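You operate a simulated robot arm through the tools that you are given. There is no shell and no other tool.

You are at the controls of a simulated robot arm. One attempt, no reset.

JOB
Vent the wide jar; harden the cup's resin in the cream lamp box.
Fine: jar lid on its mat; the cup stays in the shut box.

The check looks at the end state, three seconds after you hand in, the way a careful person would. Anything else that was tipped, shoved, dropped, spilled or broken makes it a failure. A push-on lid holds only when it is set on centred and level and pressed home; a screw cap is set on level and turned clockwise until tight.

ROBOT AND FRAMES
A 6-joint arm with a four-finger gripper, fixed in place. Base frame: the origin is at the foot of the arm, x ahead of it, y to its left, z up. Readings come in mm, rad, newtons and seconds.
Its first joint turns from -2.897 to 2.897 rad. Payload 3.43 kg.
Tool frame: the origin (TCP) lies between the finger pads and is the grasp point; the fingertips stand 30 mm ahead of it; z points along the fingers, y is the line along which they close. The gripper opens to 120 mm. The gripper's body begins 85 mm behind the TCP.
Orientation is that of the tool frame in the base frame, as a unit quaternion [w, x, y, z]. With the fingers straight down and closing along the base's y, the tool's x points along the base's -x, its y along +y and its z along -z.

CONTROLS
- The arm moves only by the tool jog_arm. Its argument "increments" is a list of rows, each an object (a shift or turn left out is 0, a gripper value left out holds the last) with "translation": the shift along the base's x, y, z in units of 25 mm (1.0 is 25 mm), a list of three; "dr": the turn, a rotation vector about the base's x, y, z in units of 6 degrees (1.0 is 6 degrees), a list of three; "jaw": the gripper command, from -1 (fully open) to 1 (shut), values between in proportion. In form: [{"translation": [x, y, z], "dr": [wx, wy, wz], "jaw": jaw}, ...]. A call has 1 to 20 rows; each row shifts and turns the commanded pose from where the row before left it. A call with a number of a shift or a turn outside -1 to 1 is refused whole. Rows are played at 5 a second. More than 50 mm and 0.15 rad between two rows, or a gripper value outside its range, and nothing of the call is played. Where a pose cannot be reached the arm comes as near as it can. A force on the tool above 50 N (or 10 N above the force at the start of the call, whichever is more), or a blocked arm, ends the call early, and 0.2 s more pass. Each finger halts on what it meets, pressing with about 29 N; the grip force reading is that of the motor and also rises with nothing between the fingers. The clock runs only during rows and for 0.2 s after the last one: add rows that do not move to give the fingers time. It gives the time, the measured TCP pose, the force on the tool (base axes), the opening and the grip force at its end, in the units of the frame above (readings bear some noise), with the torque about the TCP (base axes, N m) and any sound that the robot's microphone picked up, and new pictures: "views" is both (left out), scene, wrist or none.
- Cameras (640 x 400 px; columns grow to the right, rows downward): "scene" is fixed at [55.9, 488.1, 1386.7]; the picture's right is [-0.33, -0.94, 0.00], its down [-0.44, 0.15, -0.89] and it looks along [0.84, -0.29, -0.46] (base axes); focal length 336 px, centre (320, 200). "wrist" rides on the gripper at [71, -17, -121] in the tool frame; the picture's right is [0.23, 0.97, 0.00], its down [-0.81, 0.19, -0.55] and it looks along [-0.54, 0.13, 0.83] (tool axes); focal length 275 px, centre (320, 200). There is no depth. A picture from a camera that has moved, and an enlarged one, comes with that camera's place and axes in the base frame and with its lens. The place of the scene camera against the robot may be out by one fixed shift of up to 18 mm in any direction.
- enlarge(camera, box): a new picture of the part [left, top, right, bottom] of that camera's present view, enlarged. No time passes.
- finish_job(): hands the job in; it is judged then, once.

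Places have to be worked out from the pictures, the camera data and where the tool is seen. Open the gripper and draw the arm clear of the work before you hand the job in, unless the task says otherwise.

The tools are called after ">>>" as name(argument=value, ...) on one line, values as JSON. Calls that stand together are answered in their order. jog_arm: Moves the arm, as the interface text tells. Its arguments: {"type":"object","properties":{"increments":{"type":"array","items":{"type":"object","properties":{"translation":{"type":"array","items":{"type":"number"}},"dr":{"type":"array","items":{"type":"number"}},"jaw":{"type":"number"}}}},"views":{"type":"string","enum":["both","scene","wrist","none"]}},"required":["increments"]} The other tools are called the same way: enlarge (camera, box) takes an enlarged picture of a part of a camera's view; finish_job () hands the job in.

At the start:

```text
time_s: 0.0
position: [382.7, 230.9, 1190.2]
tool_rot: [0.0, 0.0, 1.0, 0.001]
ft_force: [0.9, 0.9, 0.5]
wrist_torque: [0.02, 0.0, 0.01]
gripper_width: 119.8
finger_force: 0.1
```

scene: 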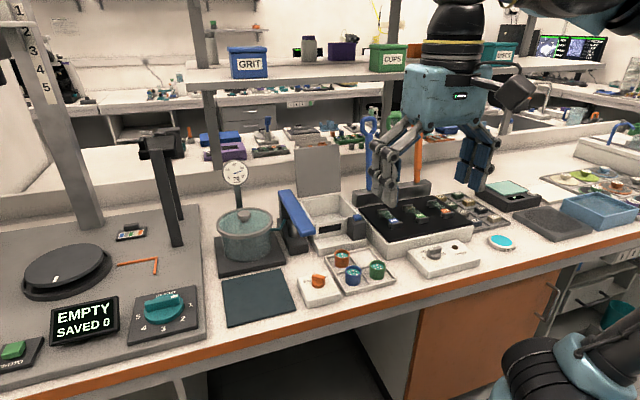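
wrist: 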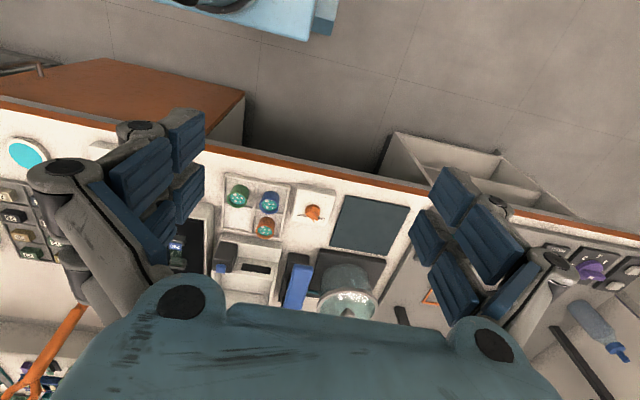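

I start by looking closely at the jar, the lamp box and the cups without moving anything.

>>> enlarge(camera="scene", box=[190, 140, 350, 330])

>>> enlarge(camera="scene", box=[270, 130, 430, 310])

>>> enlarge(camera="scene", box=[350, 150, 550, 290])

>>> enlarge(camera="wrist", box=[180, 160, 440, 330])

```text
2.11 times, centred on (270, 235) of scene
camera zoom: at [55.9, 488.1, 1386.7], right [-0.33, -0.94, 0.0], down [-0.44, 0.15, -0.89], along [0.84, -0.29, -0.46], focal length 707 px, centre (425, 126)
```

zoom: 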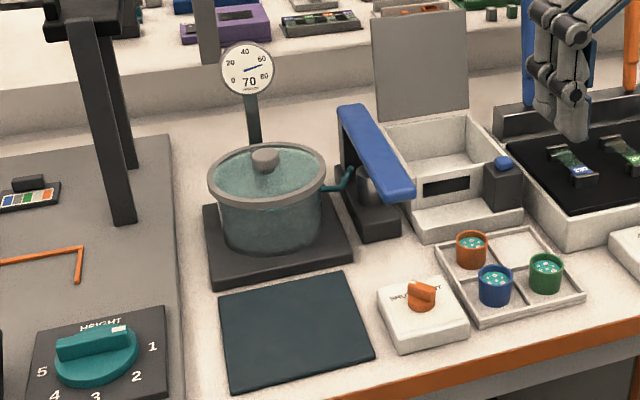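

```text
2.22 times, centred on (350, 220) of scene
camera zoom: at [55.9, 488.1, 1386.7], right [-0.33, -0.94, 0.0], down [-0.44, 0.15, -0.89], along [0.84, -0.29, -0.46], focal length 746 px, centre (253, 156)
```

zoom: 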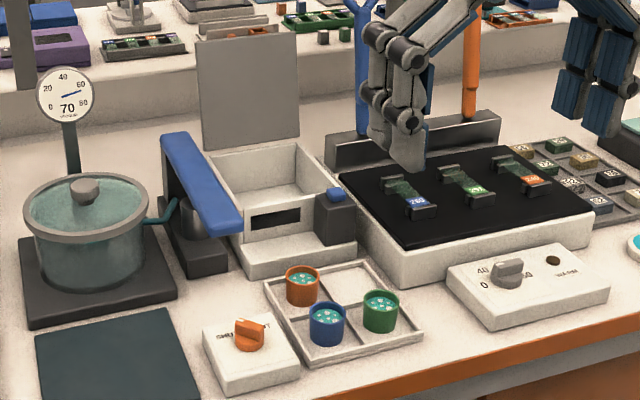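

```text
2.86 times, centred on (450, 220) of scene
camera zoom: at [55.9, 488.1, 1386.7], right [-0.33, -0.94, 0.0], down [-0.44, 0.15, -0.89], along [0.84, -0.29, -0.46], focal length 959 px, centre (-51, 143)
```

zoom: 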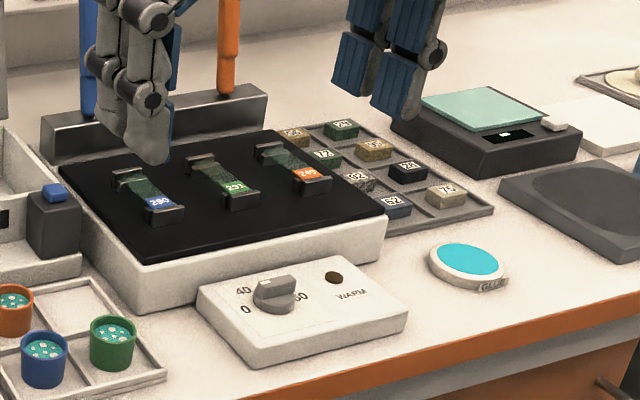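

```text
2.35 times, centred on (310, 245) of wrist
camera zoom: at [309.9, 214.3, 1310.0], right [-0.23, 0.97, 0.0], down [0.81, 0.19, 0.55], along [0.54, 0.13, -0.83], focal length 648 px, centre (344, 94)
```

zoom: 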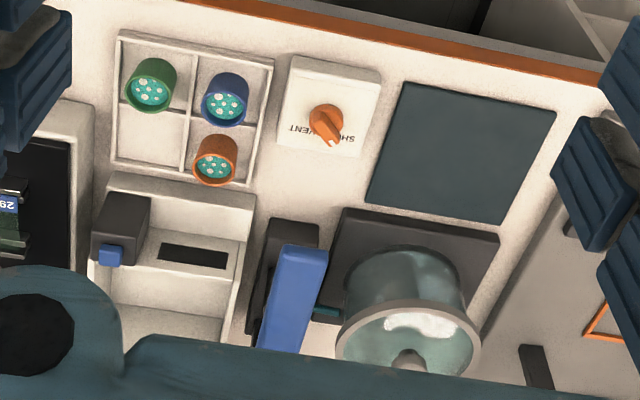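

The jar shows 70 on its gauge with an orange SHUT/VENT knob in front; I zoom in further on the jar contents, knob, gauge and lamp box.

>>> enlarge(camera="scene", box=[205, 150, 295, 280])

>>> enlarge(camera="scene", box=[290, 240, 400, 310])

>>> enlarge(camera="scene", box=[270, 140, 380, 260])

>>> enlarge(camera="wrist", box=[290, 180, 400, 330])

```text
3.08 times, centred on (250, 215) of scene
camera zoom: at [55.9, 488.1, 1386.7], right [-0.33, -0.94, 0.0], down [-0.44, 0.15, -0.89], along [0.84, -0.29, -0.46], focal length 1033 px, centre (535, 154)
```

zoom: 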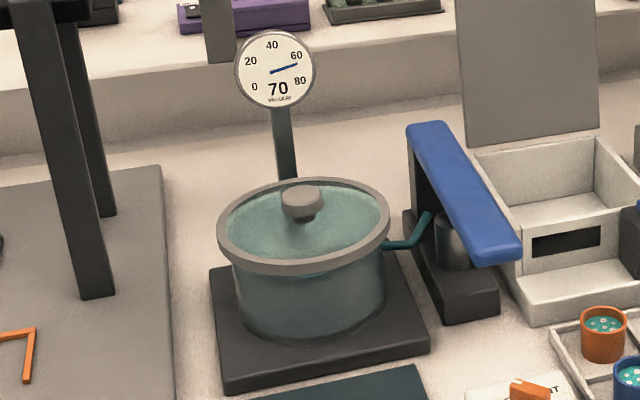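

```text
5.71 times, centred on (345, 275) of scene
camera zoom: at [55.9, 488.1, 1386.7], right [-0.33, -0.94, 0.0], down [-0.44, 0.15, -0.89], along [0.84, -0.29, -0.46], focal length 1918 px, centre (177, -229)
```

zoom: 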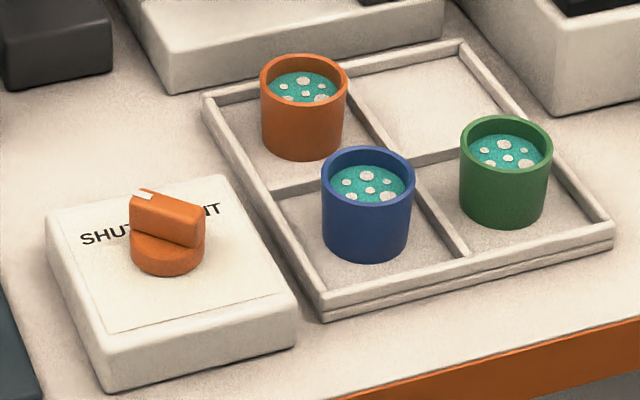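

```text
3.33 times, centred on (325, 200) of scene
camera zoom: at [55.9, 488.1, 1386.7], right [-0.33, -0.94, 0.0], down [-0.44, 0.15, -0.89], along [0.84, -0.29, -0.46], focal length 1119 px, centre (303, 200)
```

zoom: 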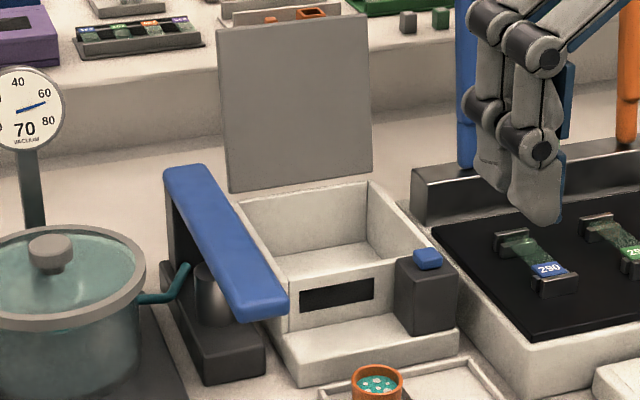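

```text
2.67 times, centred on (345, 255) of wrist
camera zoom: at [309.9, 214.3, 1310.0], right [-0.23, 0.97, 0.0], down [0.81, 0.19, 0.55], along [0.54, 0.13, -0.83], focal length 734 px, centre (253, 53)
```

zoom: 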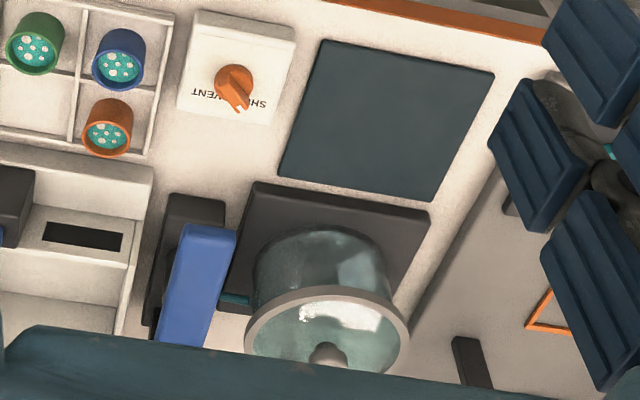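

The cup may be inside the jar, so I'll move the wrist camera to look into it. Triangulation puts the vent knob near (644, 280, 844), with the jar lid's knob around (855, 415, 925).

>>> jog_arm(increments=[{"translation": [0.97, 0.25, -0.1]}, {"translation": [0.97, 0.25, -0.1]}, {"translation": [0.97, 0.25, -0.1]}, {"translation": [0.97, 0.25, -0.1]}, {"translation": [0.97, 0.25, -0.1]}, {"translation": [0.97, 0.25, -0.1]}, {"translation": [0.97, 0.25, -0.1]}, {"translation": [0.97, 0.25, -0.1]}, {"translation": [0.97, 0.25, -0.1]}, {"translation": [0, 0, 0]}])

```text
time_s: 2.2
position: [587.6, 286.8, 1173.9]
tool_rot: [0.006, 0.0, 1.0, 0.002]
ft_force: [0.6, -0.2, 0.5]
wrist_torque: [0.03, 0.04, 0.02]
gripper_width: 120.1
finger_force: 0.0
camera wrist: at [512.8, 268.7, 1293.1], right [-0.23, 0.97, 0.0], down [0.8, 0.19, 0.56], along [0.55, 0.13, -0.83], focal length 275 px, centre (320, 200)
```

scene: 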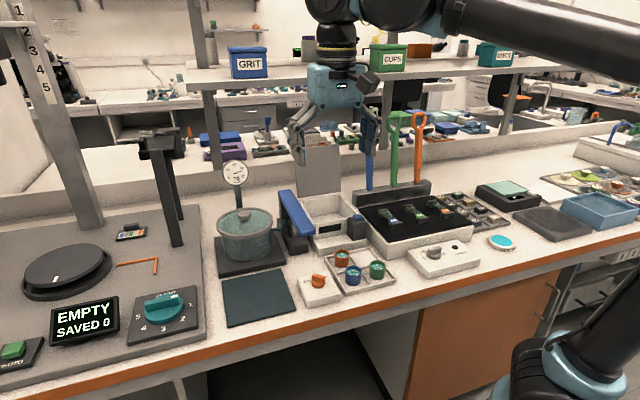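
wrist: 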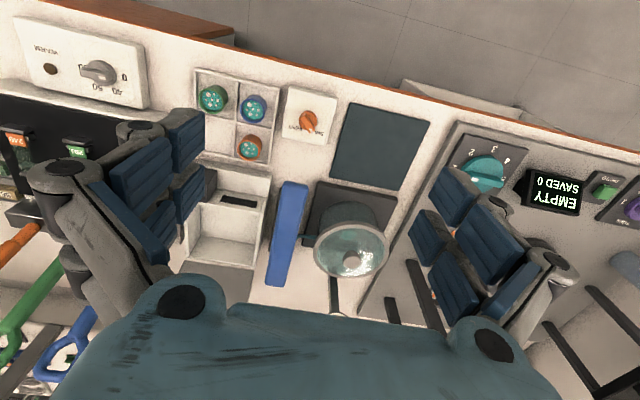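

>>> enlarge(camera="wrist", box=[260, 160, 420, 310])

>>> enlarge(camera="wrist", box=[180, 60, 350, 170])

>>> enlarge(camera="wrist", box=[170, 150, 310, 310])

>>> enlarge(camera="scene", box=[210, 150, 270, 200])

```text
2.67 times, centred on (340, 235) of wrist
camera zoom: at [512.8, 268.7, 1293.1], right [-0.23, 0.97, 0.0], down [0.8, 0.19, 0.56], along [0.55, 0.13, -0.83], focal length 734 px, centre (267, 107)
```

zoom: 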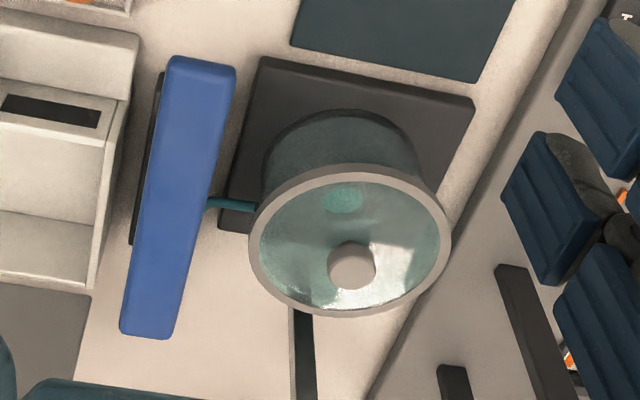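

```text
3.64 times, centred on (265, 115) of wrist
camera zoom: at [512.8, 268.7, 1293.1], right [-0.23, 0.97, 0.0], down [0.8, 0.19, 0.56], along [0.55, 0.13, -0.83], focal length 1001 px, centre (520, 509)
```

zoom: 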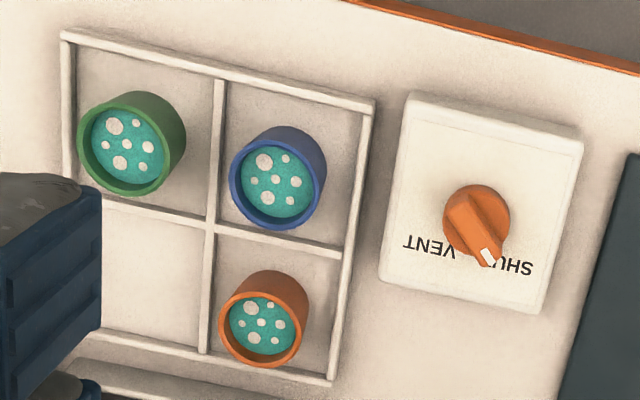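

```text
2.50 times, centred on (240, 230) of wrist
camera zoom: at [512.8, 268.7, 1293.1], right [-0.23, 0.97, 0.0], down [0.8, 0.19, 0.56], along [0.55, 0.13, -0.83], focal length 688 px, centre (520, 125)
```

zoom: 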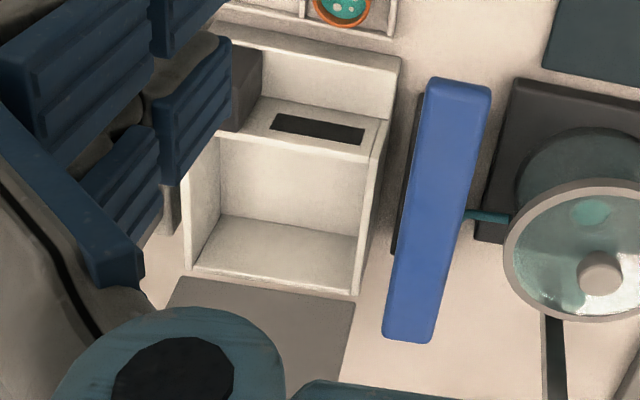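

```text
8.00 times, centred on (240, 175) of scene
camera zoom: at [55.9, 488.1, 1386.7], right [-0.33, -0.94, 0.0], down [-0.44, 0.15, -0.89], along [0.84, -0.29, -0.46], focal length 2685 px, centre (960, 400)
```

zoom: 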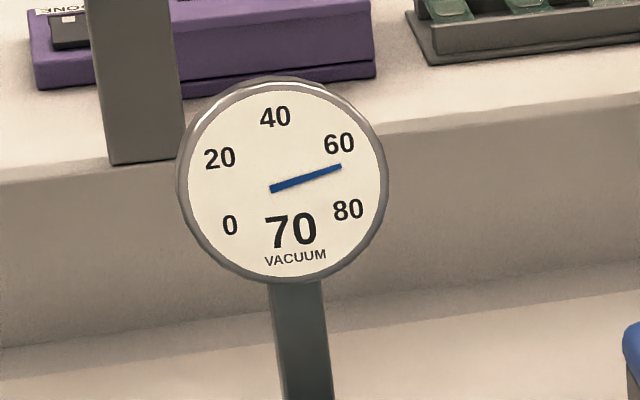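

Inside the jar there's a cup with bubble-free teal resin under the lid, and the gauge reads 70 with the knob on SHUT. I move down above the vent knob for a closer, more accurate view.

>>> jog_arm(increments=[{"translation": [0.336, 0, -0.87]}, {"translation": [0.336, 0, -0.87]}, {"translation": [0.336, 0, -0.87]}, {"translation": [0.336, 0, -0.87]}, {"translation": [0.336, 0, -0.87]}, {"translation": [0.336, 0, -0.87]}, {"translation": [0.336, 0, -0.87]}, {"translation": [0.336, 0, -0.87]}, {"translation": [0, 0, 0]}, {"translation": [0, 0, 0]}, {"translation": [0, 0, 0]}])

```text
time_s: 4.6
position: [651.9, 286.3, 996.9]
tool_rot: [0.006, 0.0, 1.0, 0.001]
ft_force: [0.9, -0.1, -0.9]
wrist_torque: [-0.02, 0.01, -0.02]
gripper_width: 120.3
finger_force: 0.1
camera wrist: at [578.4, 269.3, 1116.1], right [-0.23, 0.97, 0.0], down [0.8, 0.19, 0.56], along [0.55, 0.13, -0.83], focal length 275 px, centre (320, 200)
```

scene: 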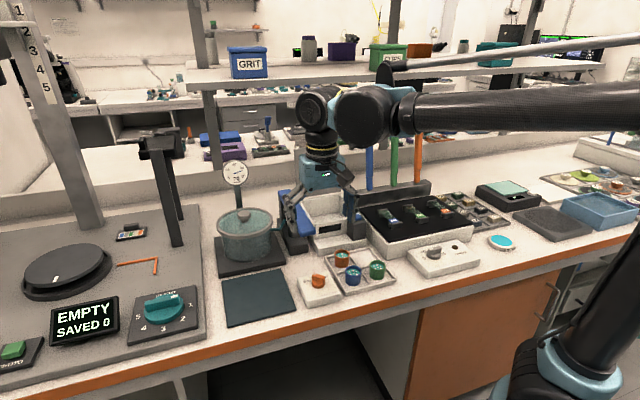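
wrist: 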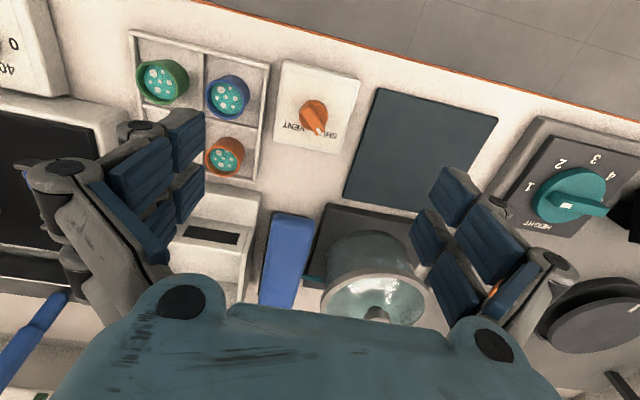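

The knob is in view ahead of the TCP; I zoom to measure it, the mat, jar and cups from this pose.

>>> enlarge(camera="wrist", box=[265, 55, 375, 165])

>>> enlarge(camera="wrist", box=[290, 180, 450, 330])

>>> enlarge(camera="wrist", box=[120, 20, 290, 200])

```text
3.64 times, centred on (320, 110) of wrist
camera zoom: at [578.4, 269.3, 1116.1], right [-0.23, 0.97, 0.0], down [0.8, 0.19, 0.56], along [0.55, 0.13, -0.83], focal length 1001 px, centre (320, 527)
```

zoom: 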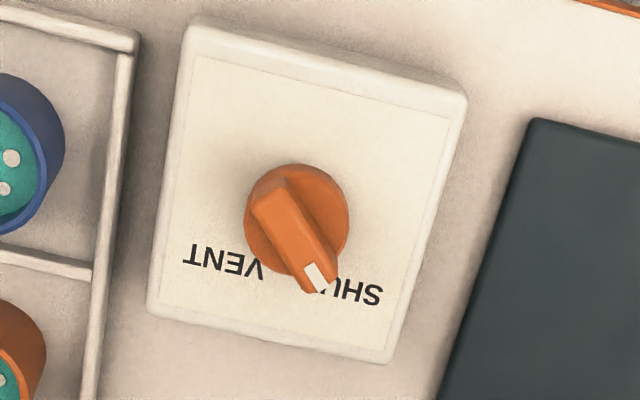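

```text
2.67 times, centred on (370, 255) of wrist
camera zoom: at [578.4, 269.3, 1116.1], right [-0.23, 0.97, 0.0], down [0.8, 0.19, 0.56], along [0.55, 0.13, -0.83], focal length 734 px, centre (187, 53)
```

zoom: 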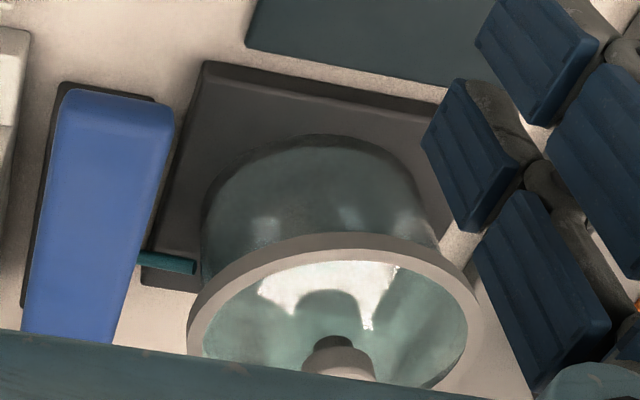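

```text
2.22 times, centred on (205, 110) of wrist
camera zoom: at [578.4, 269.3, 1116.1], right [-0.23, 0.97, 0.0], down [0.8, 0.19, 0.56], along [0.55, 0.13, -0.83], focal length 612 px, centre (576, 400)
```

zoom: 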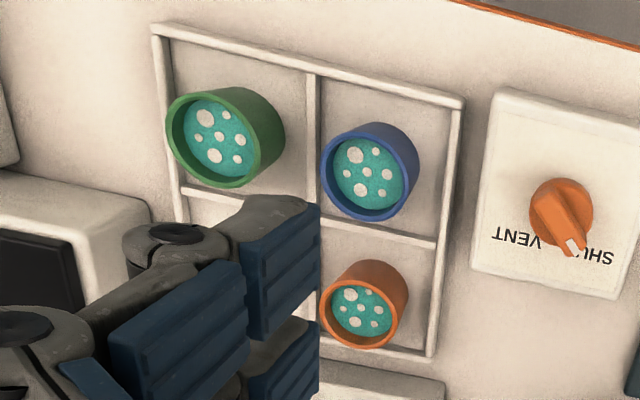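

Rays from three wrist poses intersect at about (674, 285, 800) for the knob's disc, with the ridge pointing about 43° toward +y from +x. I zoom the scene camera on the knob to judge its heights.

>>> enlarge(camera="scene", box=[290, 260, 350, 310])

>>> enlarge(camera="scene", box=[200, 195, 300, 285])

```text
8.00 times, centred on (320, 285) of scene
camera zoom: at [55.9, 488.1, 1386.7], right [-0.33, -0.94, 0.0], down [-0.44, 0.15, -0.89], along [0.84, -0.29, -0.46], focal length 2685 px, centre (320, -480)
```

zoom: 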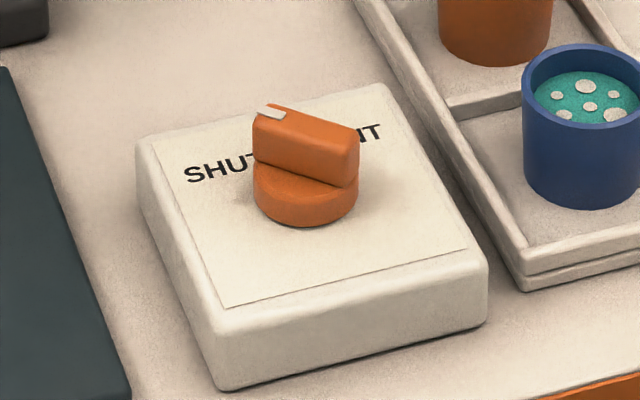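

```text
4.44 times, centred on (250, 240) of scene
camera zoom: at [55.9, 488.1, 1386.7], right [-0.33, -0.94, 0.0], down [-0.44, 0.15, -0.89], along [0.84, -0.29, -0.46], focal length 1492 px, centre (631, 22)
```

zoom: 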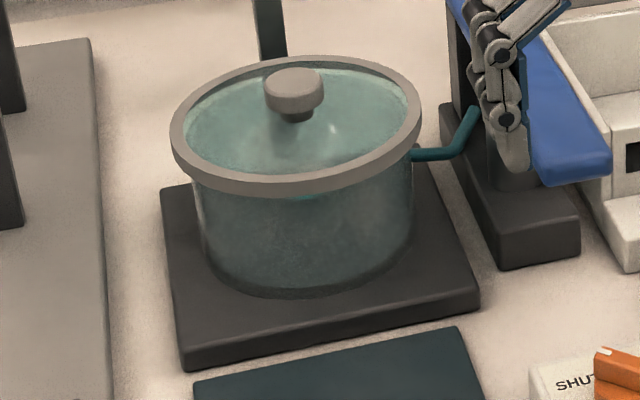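

The ridge stands about 15 mm above a 12 mm disc on a 30 mm box (table about z 758). I level the tool, turn it 43° to line up with the ridge, and come to z≈890 above the knob with the gripper half closed.

>>> jog_arm(increments=[{"translation": [0.11, 0, -0.53], "dr": [0, 0.115, 0], "jaw": -1}, {"translation": [0.11, 0, -0.53], "dr": [0, 0, 0.9]}, {"translation": [0.11, 0, -0.53], "dr": [0, 0, 0.9]}, {"translation": [0.11, 0, -0.53], "dr": [0, 0, 0.9]}, {"translation": [0.11, 0, -0.53], "dr": [0, 0, 0.9]}, {"translation": [0.11, 0, -0.53], "dr": [0, 0, 0.9]}, {"translation": [0.11, 0, -0.53], "dr": [0, 0, 0.9]}, {"translation": [0.11, 0, -0.53], "dr": [0, 0, 0.9]}, {"translation": [0, 0, 0], "dr": [0, 0, 0.9], "jaw": 0}, {"translation": [0, 0, 0]}, {"translation": [0, 0, 0]}])

```text
time_s: 7.0
position: [673.4, 286.7, 892.3]
tool_rot: [-0.001, -0.368, 0.93, 0.001]
ft_force: [-0.5, -0.2, 0.7]
wrist_torque: [-0.03, 0.0, -0.02]
gripper_width: 60.0
finger_force: 0.0
camera wrist: at [632.3, 224.7, 1011.5], right [-0.83, 0.55, 0.0], down [0.46, 0.69, 0.55], along [0.3, 0.46, -0.83], focal length 275 px, centre (320, 200)
```

scene: 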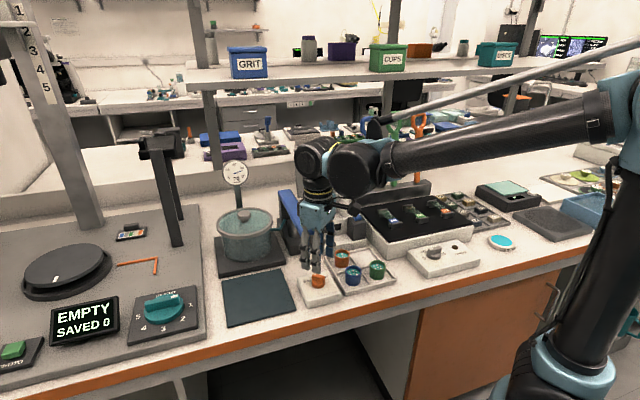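
wrist: 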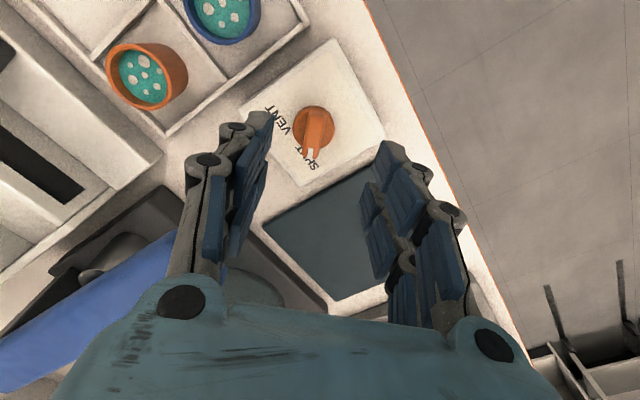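

The knob lies almost exactly below the TCP; I zoom to measure the remaining offset and ridge alignment.

>>> enlarge(camera="wrist", box=[260, 80, 370, 190])

```text
3.64 times, centred on (315, 135) of wrist
camera zoom: at [632.3, 224.7, 1011.5], right [-0.83, 0.55, 0.0], down [0.46, 0.69, 0.55], along [0.3, 0.46, -0.83], focal length 1001 px, centre (338, 436)
```

zoom: 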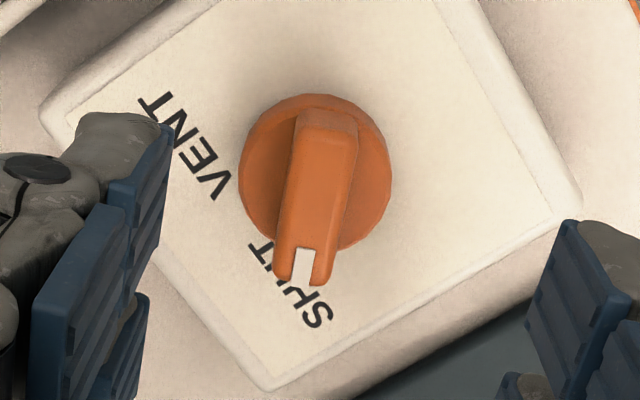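

The ridge centre sits about 5 mm off along the tool's y, near (677, 283), turned ~2° more. I correct and descend to TCP z≈840 (tips about 810), still open.

>>> jog_arm(increments=[{"translation": [0.14, -0.15, -0.35], "dr": [0, 0, 0.35]}, {"translation": [0, 0, -0.4]}, {"translation": [0, 0, -0.4]}, {"translation": [0, 0, -0.4]}, {"translation": [0, 0, -0.3]}, {"translation": [0, 0, -0.24]}, {"translation": [0, 0, 0]}, {"translation": [0, 0, 0]}])

```text
time_s: 8.8
position: [678.0, 284.7, 838.5]
tool_rot: [-0.001, -0.385, 0.923, 0.002]
ft_force: [0.5, 0.0, 0.2]
wrist_torque: [0.0, -0.02, -0.01]
gripper_width: 59.8
finger_force: 0.0
camera wrist: at [638.6, 220.9, 958.8], right [-0.85, 0.52, 0.0], down [0.44, 0.71, 0.55], along [0.29, 0.47, -0.83], focal length 275 px, centre (320, 200)
```

scene: 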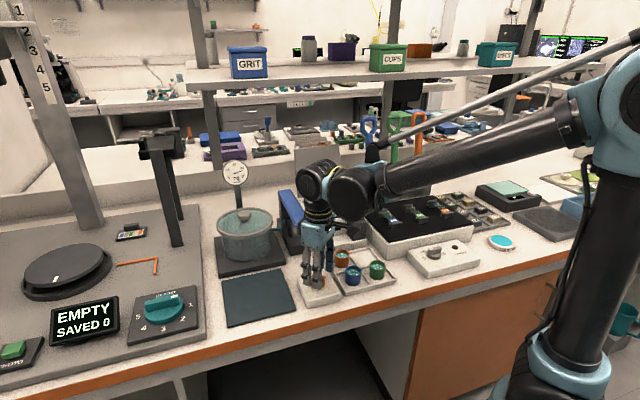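
wrist: 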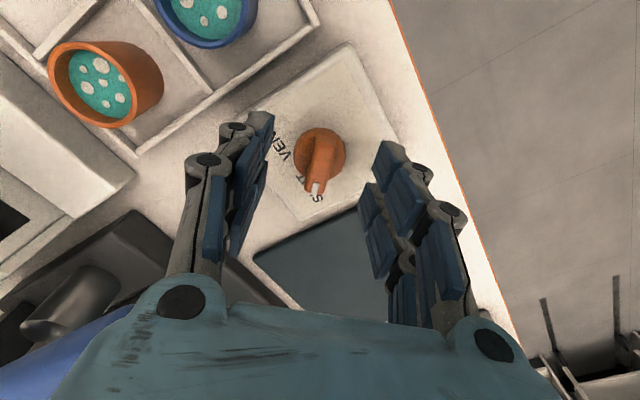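

>>> enlarge(camera="wrist", box=[230, 90, 410, 230])

>>> enlarge(camera="scene", box=[285, 230, 355, 310])

```text
2.86 times, centred on (320, 160) of wrist
camera zoom: at [638.6, 220.9, 958.8], right [-0.85, 0.52, 0.0], down [0.44, 0.71, 0.55], along [0.29, 0.47, -0.83], focal length 786 px, centre (320, 314)
```

zoom: 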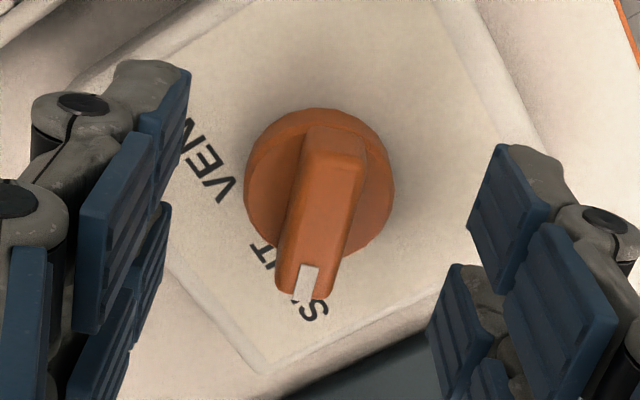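

```text
5.00 times, centred on (320, 270) of scene
camera zoom: at [55.9, 488.1, 1386.7], right [-0.33, -0.94, 0.0], down [-0.44, 0.15, -0.89], along [0.84, -0.29, -0.46], focal length 1678 px, centre (320, -150)
```

zoom: 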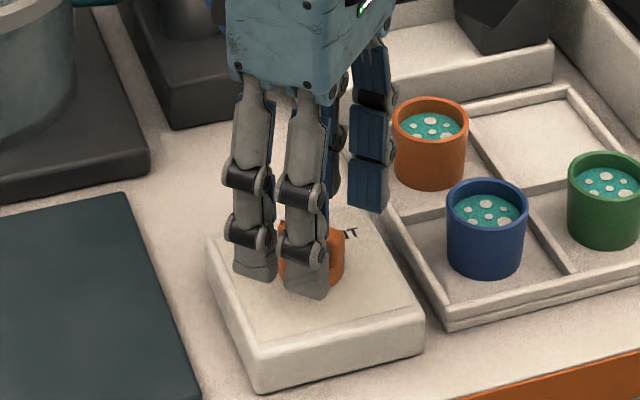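

The disc top works out at z≈801 and ridge top ≈816, with the tool centred to within 2 mm. I lower 4 mm, trim 1 mm back and close on the ridge.

>>> jog_arm(increments=[{"translation": [-0.05, -0.05, -0.08]}, {"translation": [0, 0, -0.08]}, {"translation": [0, 0, 0]}, {"translation": [0, 0, 0], "jaw": 0.6}, {"translation": [0, 0, 0], "jaw": 1}, {"translation": [0, 0, 0], "jaw": 1}, {"translation": [0, 0, 0], "jaw": 1}])

```text
time_s: 10.4
position: [676.2, 282.0, 834.9]
tool_rot: [-0.001, -0.385, 0.923, 0.001]
ft_force: [-9.9, 6.6, -7.5]
wrist_torque: [0.53, -0.02, -0.15]
gripper_width: 12.8
finger_force: 44.6
camera wrist: at [637.3, 219.5, 955.2], right [-0.85, 0.52, 0.0], down [0.44, 0.71, 0.55], along [0.29, 0.47, -0.83], focal length 275 px, centre (320, 200)
```

scene: 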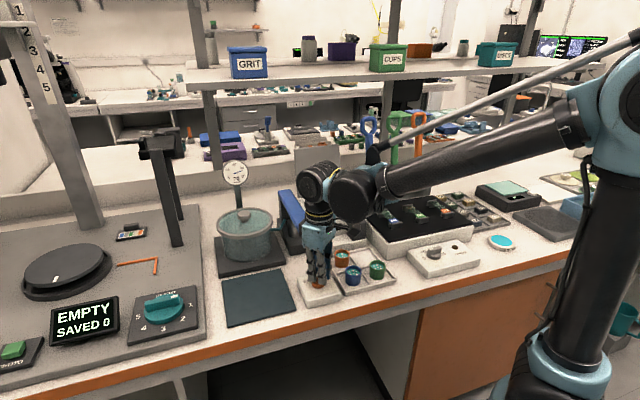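
wrist: 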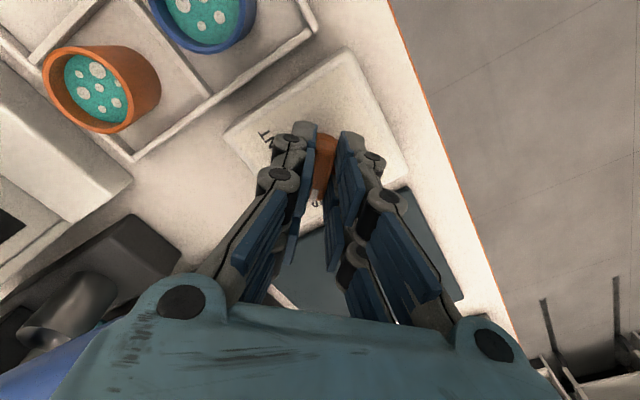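

The ridge is gripped at 12.8 mm with mild side load. I turn clockwise toward VENT, first half.

>>> jog_arm(increments=[{"translation": [-0.02, 0.02, 0], "dr": [0, 0, -0.5]}, {"translation": [0, 0, 0], "dr": [0, 0, -1]}, {"translation": [0, 0, 0], "dr": [0, 0, -1]}, {"translation": [0, 0, 0], "dr": [0, 0, -1]}, {"translation": [0, 0, 0], "dr": [0, 0, -1]}, {"translation": [0, 0, 0], "dr": [0, 0, -1]}, {"translation": [0, 0, 0], "dr": [0, 0, -1]}, {"translation": [0, 0, 0], "dr": [0, 0, -1]}])

```text
time_s: 11.8
position: [666.6, 282.2, 843.2]
tool_rot: [0.006, -0.114, 0.993, 0.002]
ft_force: [26.9, -7.9, 2.0]
wrist_torque: [-0.21, -1.34, -0.2]
gripper_width: 13.0
finger_force: 45.2
stopped in row 7: the force on the tool passed its limit at 51 N (the readings are from after the stop); the commanded pose is now the measured one
camera wrist: at [599.5, 249.0, 962.3], right [-0.45, 0.9, 0.0], down [0.74, 0.37, 0.56], along [0.5, 0.25, -0.83], focal length 275 px, centre (320, 200)
```

scene: 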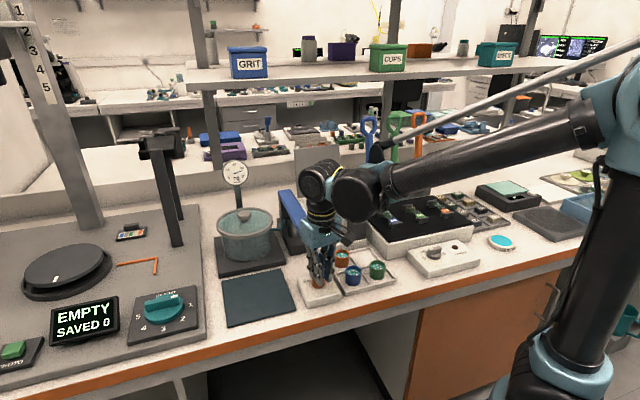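
wrist: 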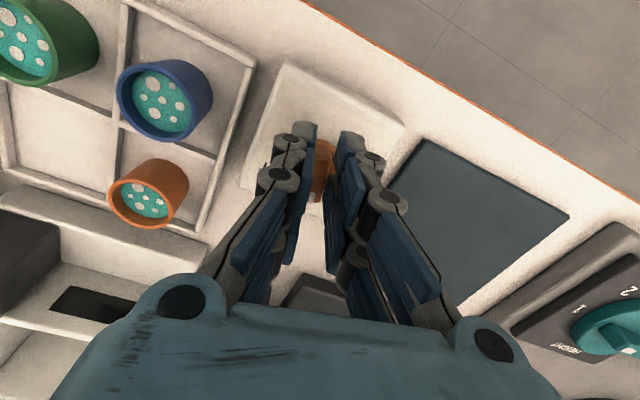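

The call stopped on force with the tool pulled ~10 mm toward −x and 8 mm up. I look at the grip before doing anything more.

>>> enlarge(camera="wrist", box=[240, 90, 420, 230])

>>> enlarge(camera="scene", box=[285, 230, 355, 310])

>>> enlarge(camera="scene", box=[210, 150, 270, 200])

```text
2.86 times, centred on (330, 160) of wrist
camera zoom: at [599.5, 249.0, 962.3], right [-0.45, 0.9, 0.0], down [0.74, 0.37, 0.56], along [0.5, 0.25, -0.83], focal length 786 px, centre (291, 314)
```

zoom: 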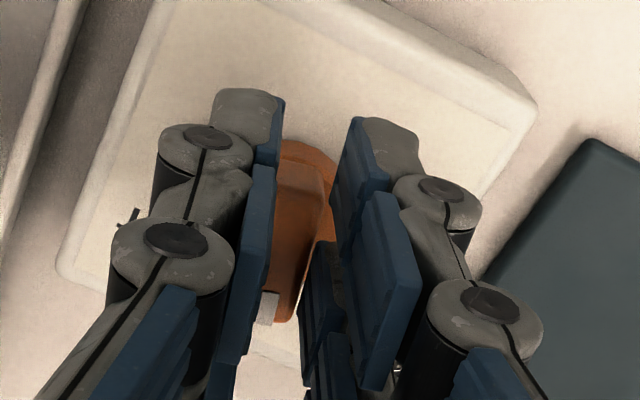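

```text
5.00 times, centred on (320, 270) of scene
camera zoom: at [55.9, 488.1, 1386.7], right [-0.33, -0.94, 0.0], down [-0.44, 0.15, -0.89], along [0.84, -0.29, -0.46], focal length 1678 px, centre (320, -150)
```

zoom: 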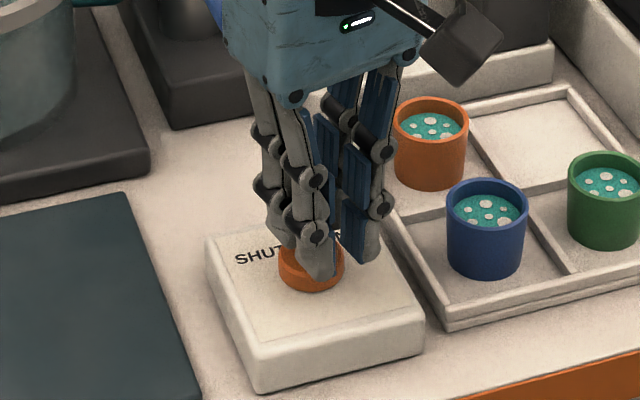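

```text
8.00 times, centred on (240, 175) of scene
camera zoom: at [55.9, 488.1, 1386.7], right [-0.33, -0.94, 0.0], down [-0.44, 0.15, -0.89], along [0.84, -0.29, -0.46], focal length 2685 px, centre (960, 400)
```

zoom: 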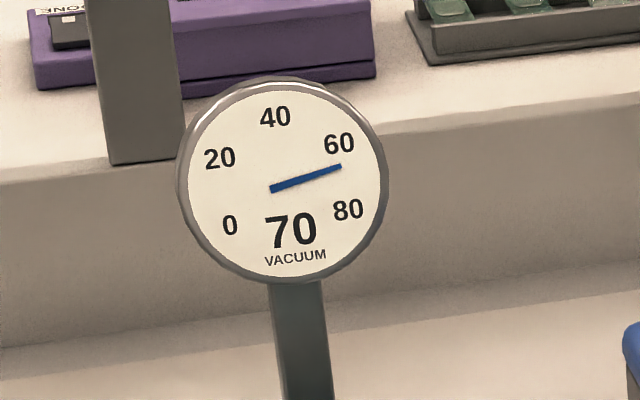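

The knob has turned about 30° with the gripper (its box has not moved), but the tool crept off the axis. I open the fingers and look before re-centring.

>>> jog_arm(increments=[{"translation": [0, 0, 0], "jaw": 0.5}, {"translation": [0, 0, 0], "jaw": 0.3}, {"translation": [0, 0, 0]}, {"translation": [0, 0, 0]}])

```text
time_s: 12.8
position: [665.6, 282.7, 842.3]
tool_rot: [0.005, -0.115, 0.993, 0.002]
ft_force: [0.6, -0.2, 0.9]
wrist_torque: [0.01, 0.02, -0.03]
gripper_width: 42.2
finger_force: 0.0
camera wrist: at [598.3, 249.5, 962.0], right [-0.45, 0.89, 0.0], down [0.74, 0.37, 0.56], along [0.5, 0.25, -0.83], focal length 275 px, centre (320, 200)
```

scene: 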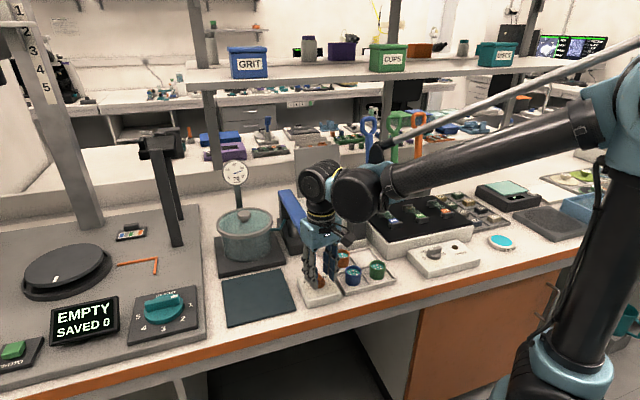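
wrist: 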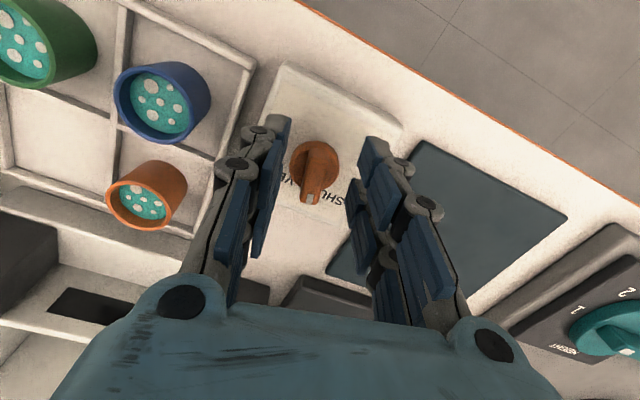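

>>> enlarge(camera="wrist", box=[240, 100, 400, 240])

>>> enlarge(camera="scene", box=[285, 230, 355, 310])

```text
2.86 times, centred on (320, 170) of wrist
camera zoom: at [598.3, 249.5, 962.0], right [-0.45, 0.89, 0.0], down [0.74, 0.37, 0.56], along [0.5, 0.25, -0.83], focal length 786 px, centre (320, 286)
```

zoom: 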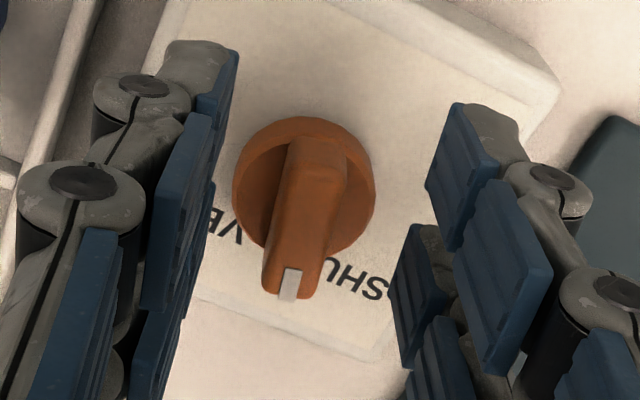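

```text
5.00 times, centred on (320, 270) of scene
camera zoom: at [55.9, 488.1, 1386.7], right [-0.33, -0.94, 0.0], down [-0.44, 0.15, -0.89], along [0.84, -0.29, -0.46], focal length 1678 px, centre (320, -150)
```

zoom: 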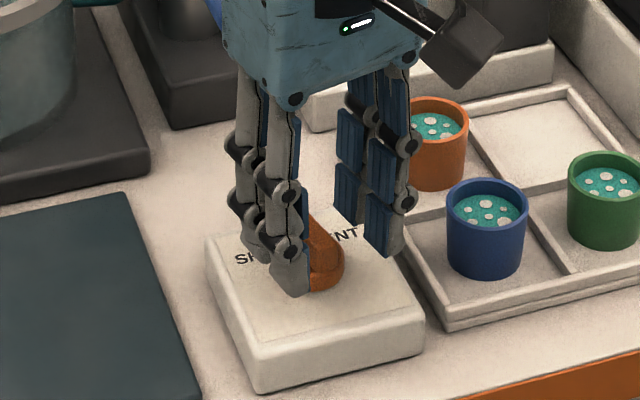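

The ridge now points at about 13° and is well aligned with the fingers. I level the tilt, re-centre over the disc at about (675.5, 283), lower slightly, and close only loosely (15 mm) this time.

>>> jog_arm(increments=[{"translation": [0.2, 0.01, 0], "dr": [0, 0.1, 0]}, {"translation": [0.2, 0, 0]}, {"translation": [0, 0, -0.13]}, {"translation": [0, 0, -0.13]}, {"translation": [0, 0, 0], "jaw": 0.6}, {"translation": [0, 0, 0], "jaw": 0.75}, {"translation": [0, 0, 0]}, {"translation": [0, 0, 0]}])

```text
time_s: 14.6
position: [674.8, 282.3, 835.9]
tool_rot: [0.0, -0.115, 0.993, 0.003]
ft_force: [-0.8, 1.6, 0.8]
wrist_torque: [0.05, 0.02, 0.0]
gripper_width: 15.7
finger_force: 1.2
camera wrist: at [608.9, 249.4, 956.3], right [-0.45, 0.9, 0.01], down [0.75, 0.37, 0.55], along [0.49, 0.25, -0.83], focal length 275 px, centre (320, 200)
```

scene: 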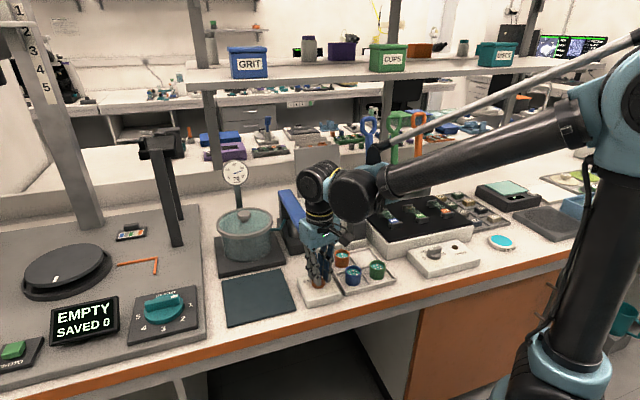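
wrist: 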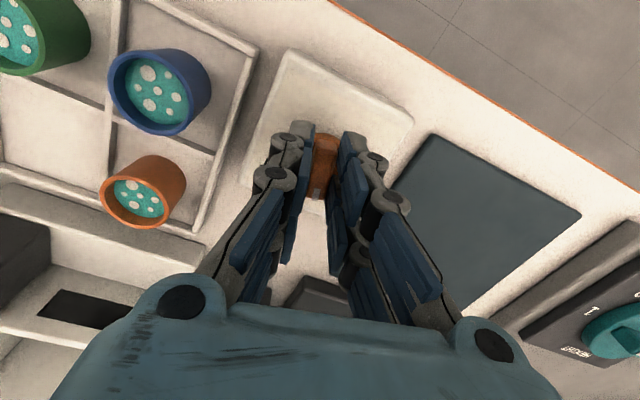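

Contact is light and centred. I turn clockwise more slowly and check the pose.

>>> jog_arm(increments=[{"dr": [0, 0, -0.6]}, {"dr": [0, 0, -0.6]}, {"dr": [0, 0, -0.6]}, {"dr": [0, 0, -0.6]}, {"dr": [0, 0, -0.6]}, {"dr": [0, 0, 0]}], views="wrist")

```text
time_s: 16.0
position: [674.9, 281.8, 836.2]
tool_rot: [0.0, 0.042, 0.999, 0.003]
ft_force: [-1.9, 3.6, -0.6]
wrist_torque: [0.08, 0.04, 0.03]
gripper_width: 17.2
finger_force: 1.5
camera wrist: at [602.2, 271.4, 957.0], right [-0.15, 0.99, 0.01], down [0.82, 0.12, 0.55], along [0.55, 0.09, -0.83], focal length 275 px, centre (320, 200)
```

wrist: 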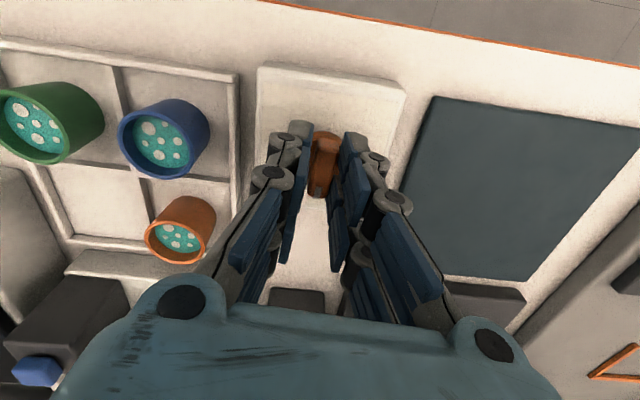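

That went smoothly with low forces; the tool is at −5°. I continue clockwise.

>>> jog_arm(increments=[{"dr": [0, 0, -0.6]}, {"dr": [0, 0, -0.6]}, {"dr": [0, 0, -0.6]}, {"dr": [0, 0, -0.6]}, {"dr": [0, 0, -0.6]}, {"dr": [0, 0, -0.6]}, {"dr": [0, 0, -0.6]}, {"dr": [0, 0, -0.6]}, {"dr": [0, 0, -0.6]}, {"dr": [0, 0, 0]}], views="both")

>>> enlarge(camera="wrist", box=[240, 90, 400, 230])

>>> enlarge(camera="scene", box=[210, 150, 270, 200])

```text
time_s: 18.2
position: [675.9, 281.3, 835.6]
tool_rot: [0.0, 0.319, 0.948, 0.002]
ft_force: [3.7, 6.6, -2.6]
wrist_torque: [0.19, -0.06, -0.01]
gripper_width: 19.5
finger_force: 3.9
camera wrist: at [607.6, 311.9, 956.2], right [0.41, 0.91, 0.0], down [0.76, -0.34, 0.55], along [0.51, -0.22, -0.83], focal length 275 px, centre (320, 200)
```

scene: 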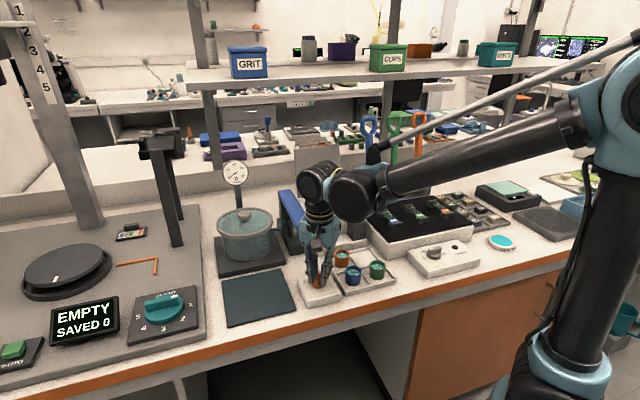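
wrist: 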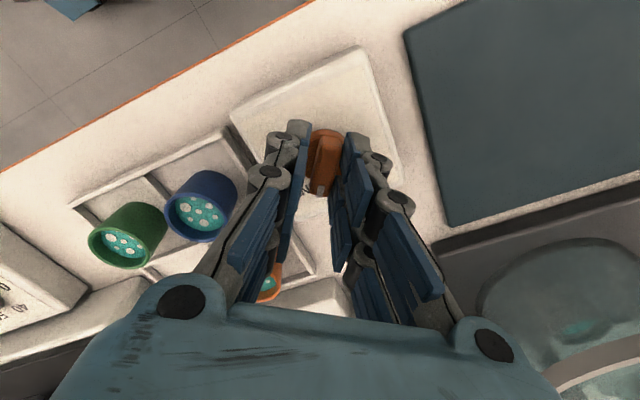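

```text
2.86 times, centred on (320, 160) of wrist
camera zoom: at [607.6, 311.9, 956.2], right [0.41, 0.91, 0.0], down [0.76, -0.34, 0.55], along [0.51, -0.22, -0.83], focal length 786 px, centre (320, 314)
```

zoom: 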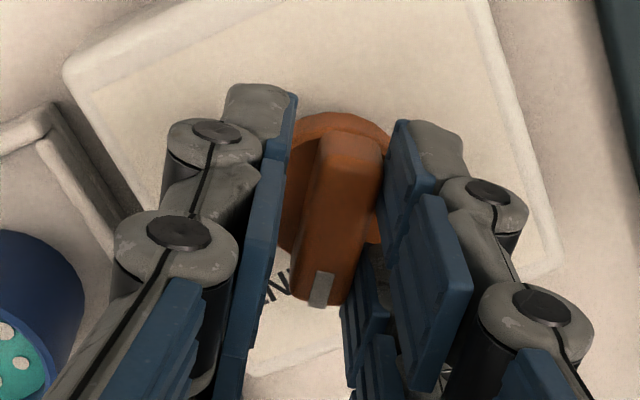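

```text
8.00 times, centred on (240, 175) of scene
camera zoom: at [55.9, 488.1, 1386.7], right [-0.33, -0.94, 0.0], down [-0.44, 0.15, -0.89], along [0.84, -0.29, -0.46], focal length 2685 px, centre (960, 400)
```

zoom: 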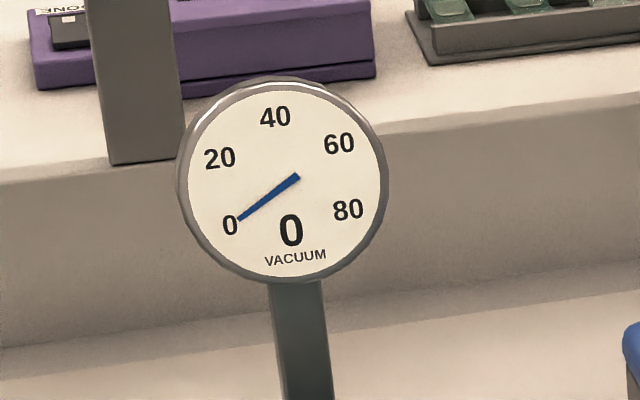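

The gauge reads 0: the jar is vented. The pointer is at about −35°, so I nudge it the rest of the way toward VENT (−45°).

>>> jog_arm(increments=[{"dr": [0, 0, -0.6]}, {"dr": [0, 0, -0.6]}, {"dr": [0, 0, -0.6]}, {"dr": [0, 0, 0]}], views="wrist")

>>> enlarge(camera="wrist", box=[240, 90, 400, 230])

```text
time_s: 19.2
position: [675.7, 283.0, 837.8]
tool_rot: [0.002, 0.407, 0.913, 0.003]
ft_force: [3.1, 9.7, -0.7]
wrist_torque: [0.25, -0.04, 0.2]
gripper_width: 20.2
finger_force: 4.3
camera wrist: at [614.5, 324.4, 956.7], right [0.57, 0.82, 0.0], down [0.68, -0.48, 0.55], along [0.46, -0.31, -0.83], focal length 275 px, centre (320, 200)
```

wrist: 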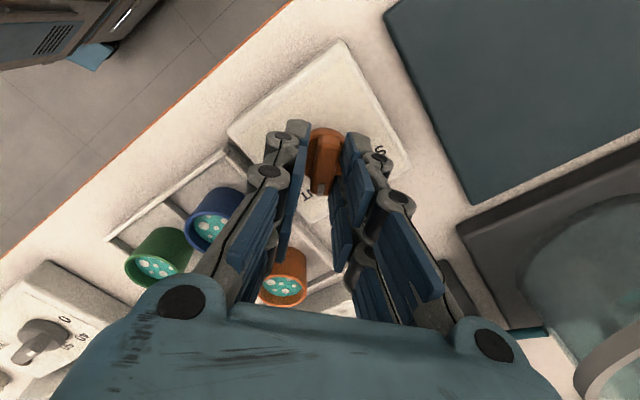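

```text
2.86 times, centred on (320, 160) of wrist
camera zoom: at [614.5, 324.4, 956.7], right [0.57, 0.82, 0.0], down [0.68, -0.48, 0.55], along [0.46, -0.31, -0.83], focal length 786 px, centre (320, 314)
```

zoom: 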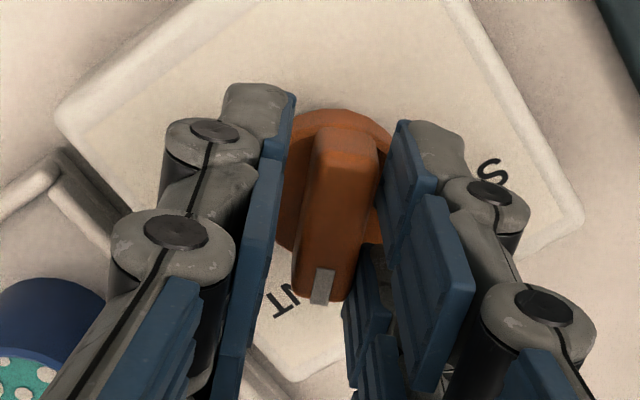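

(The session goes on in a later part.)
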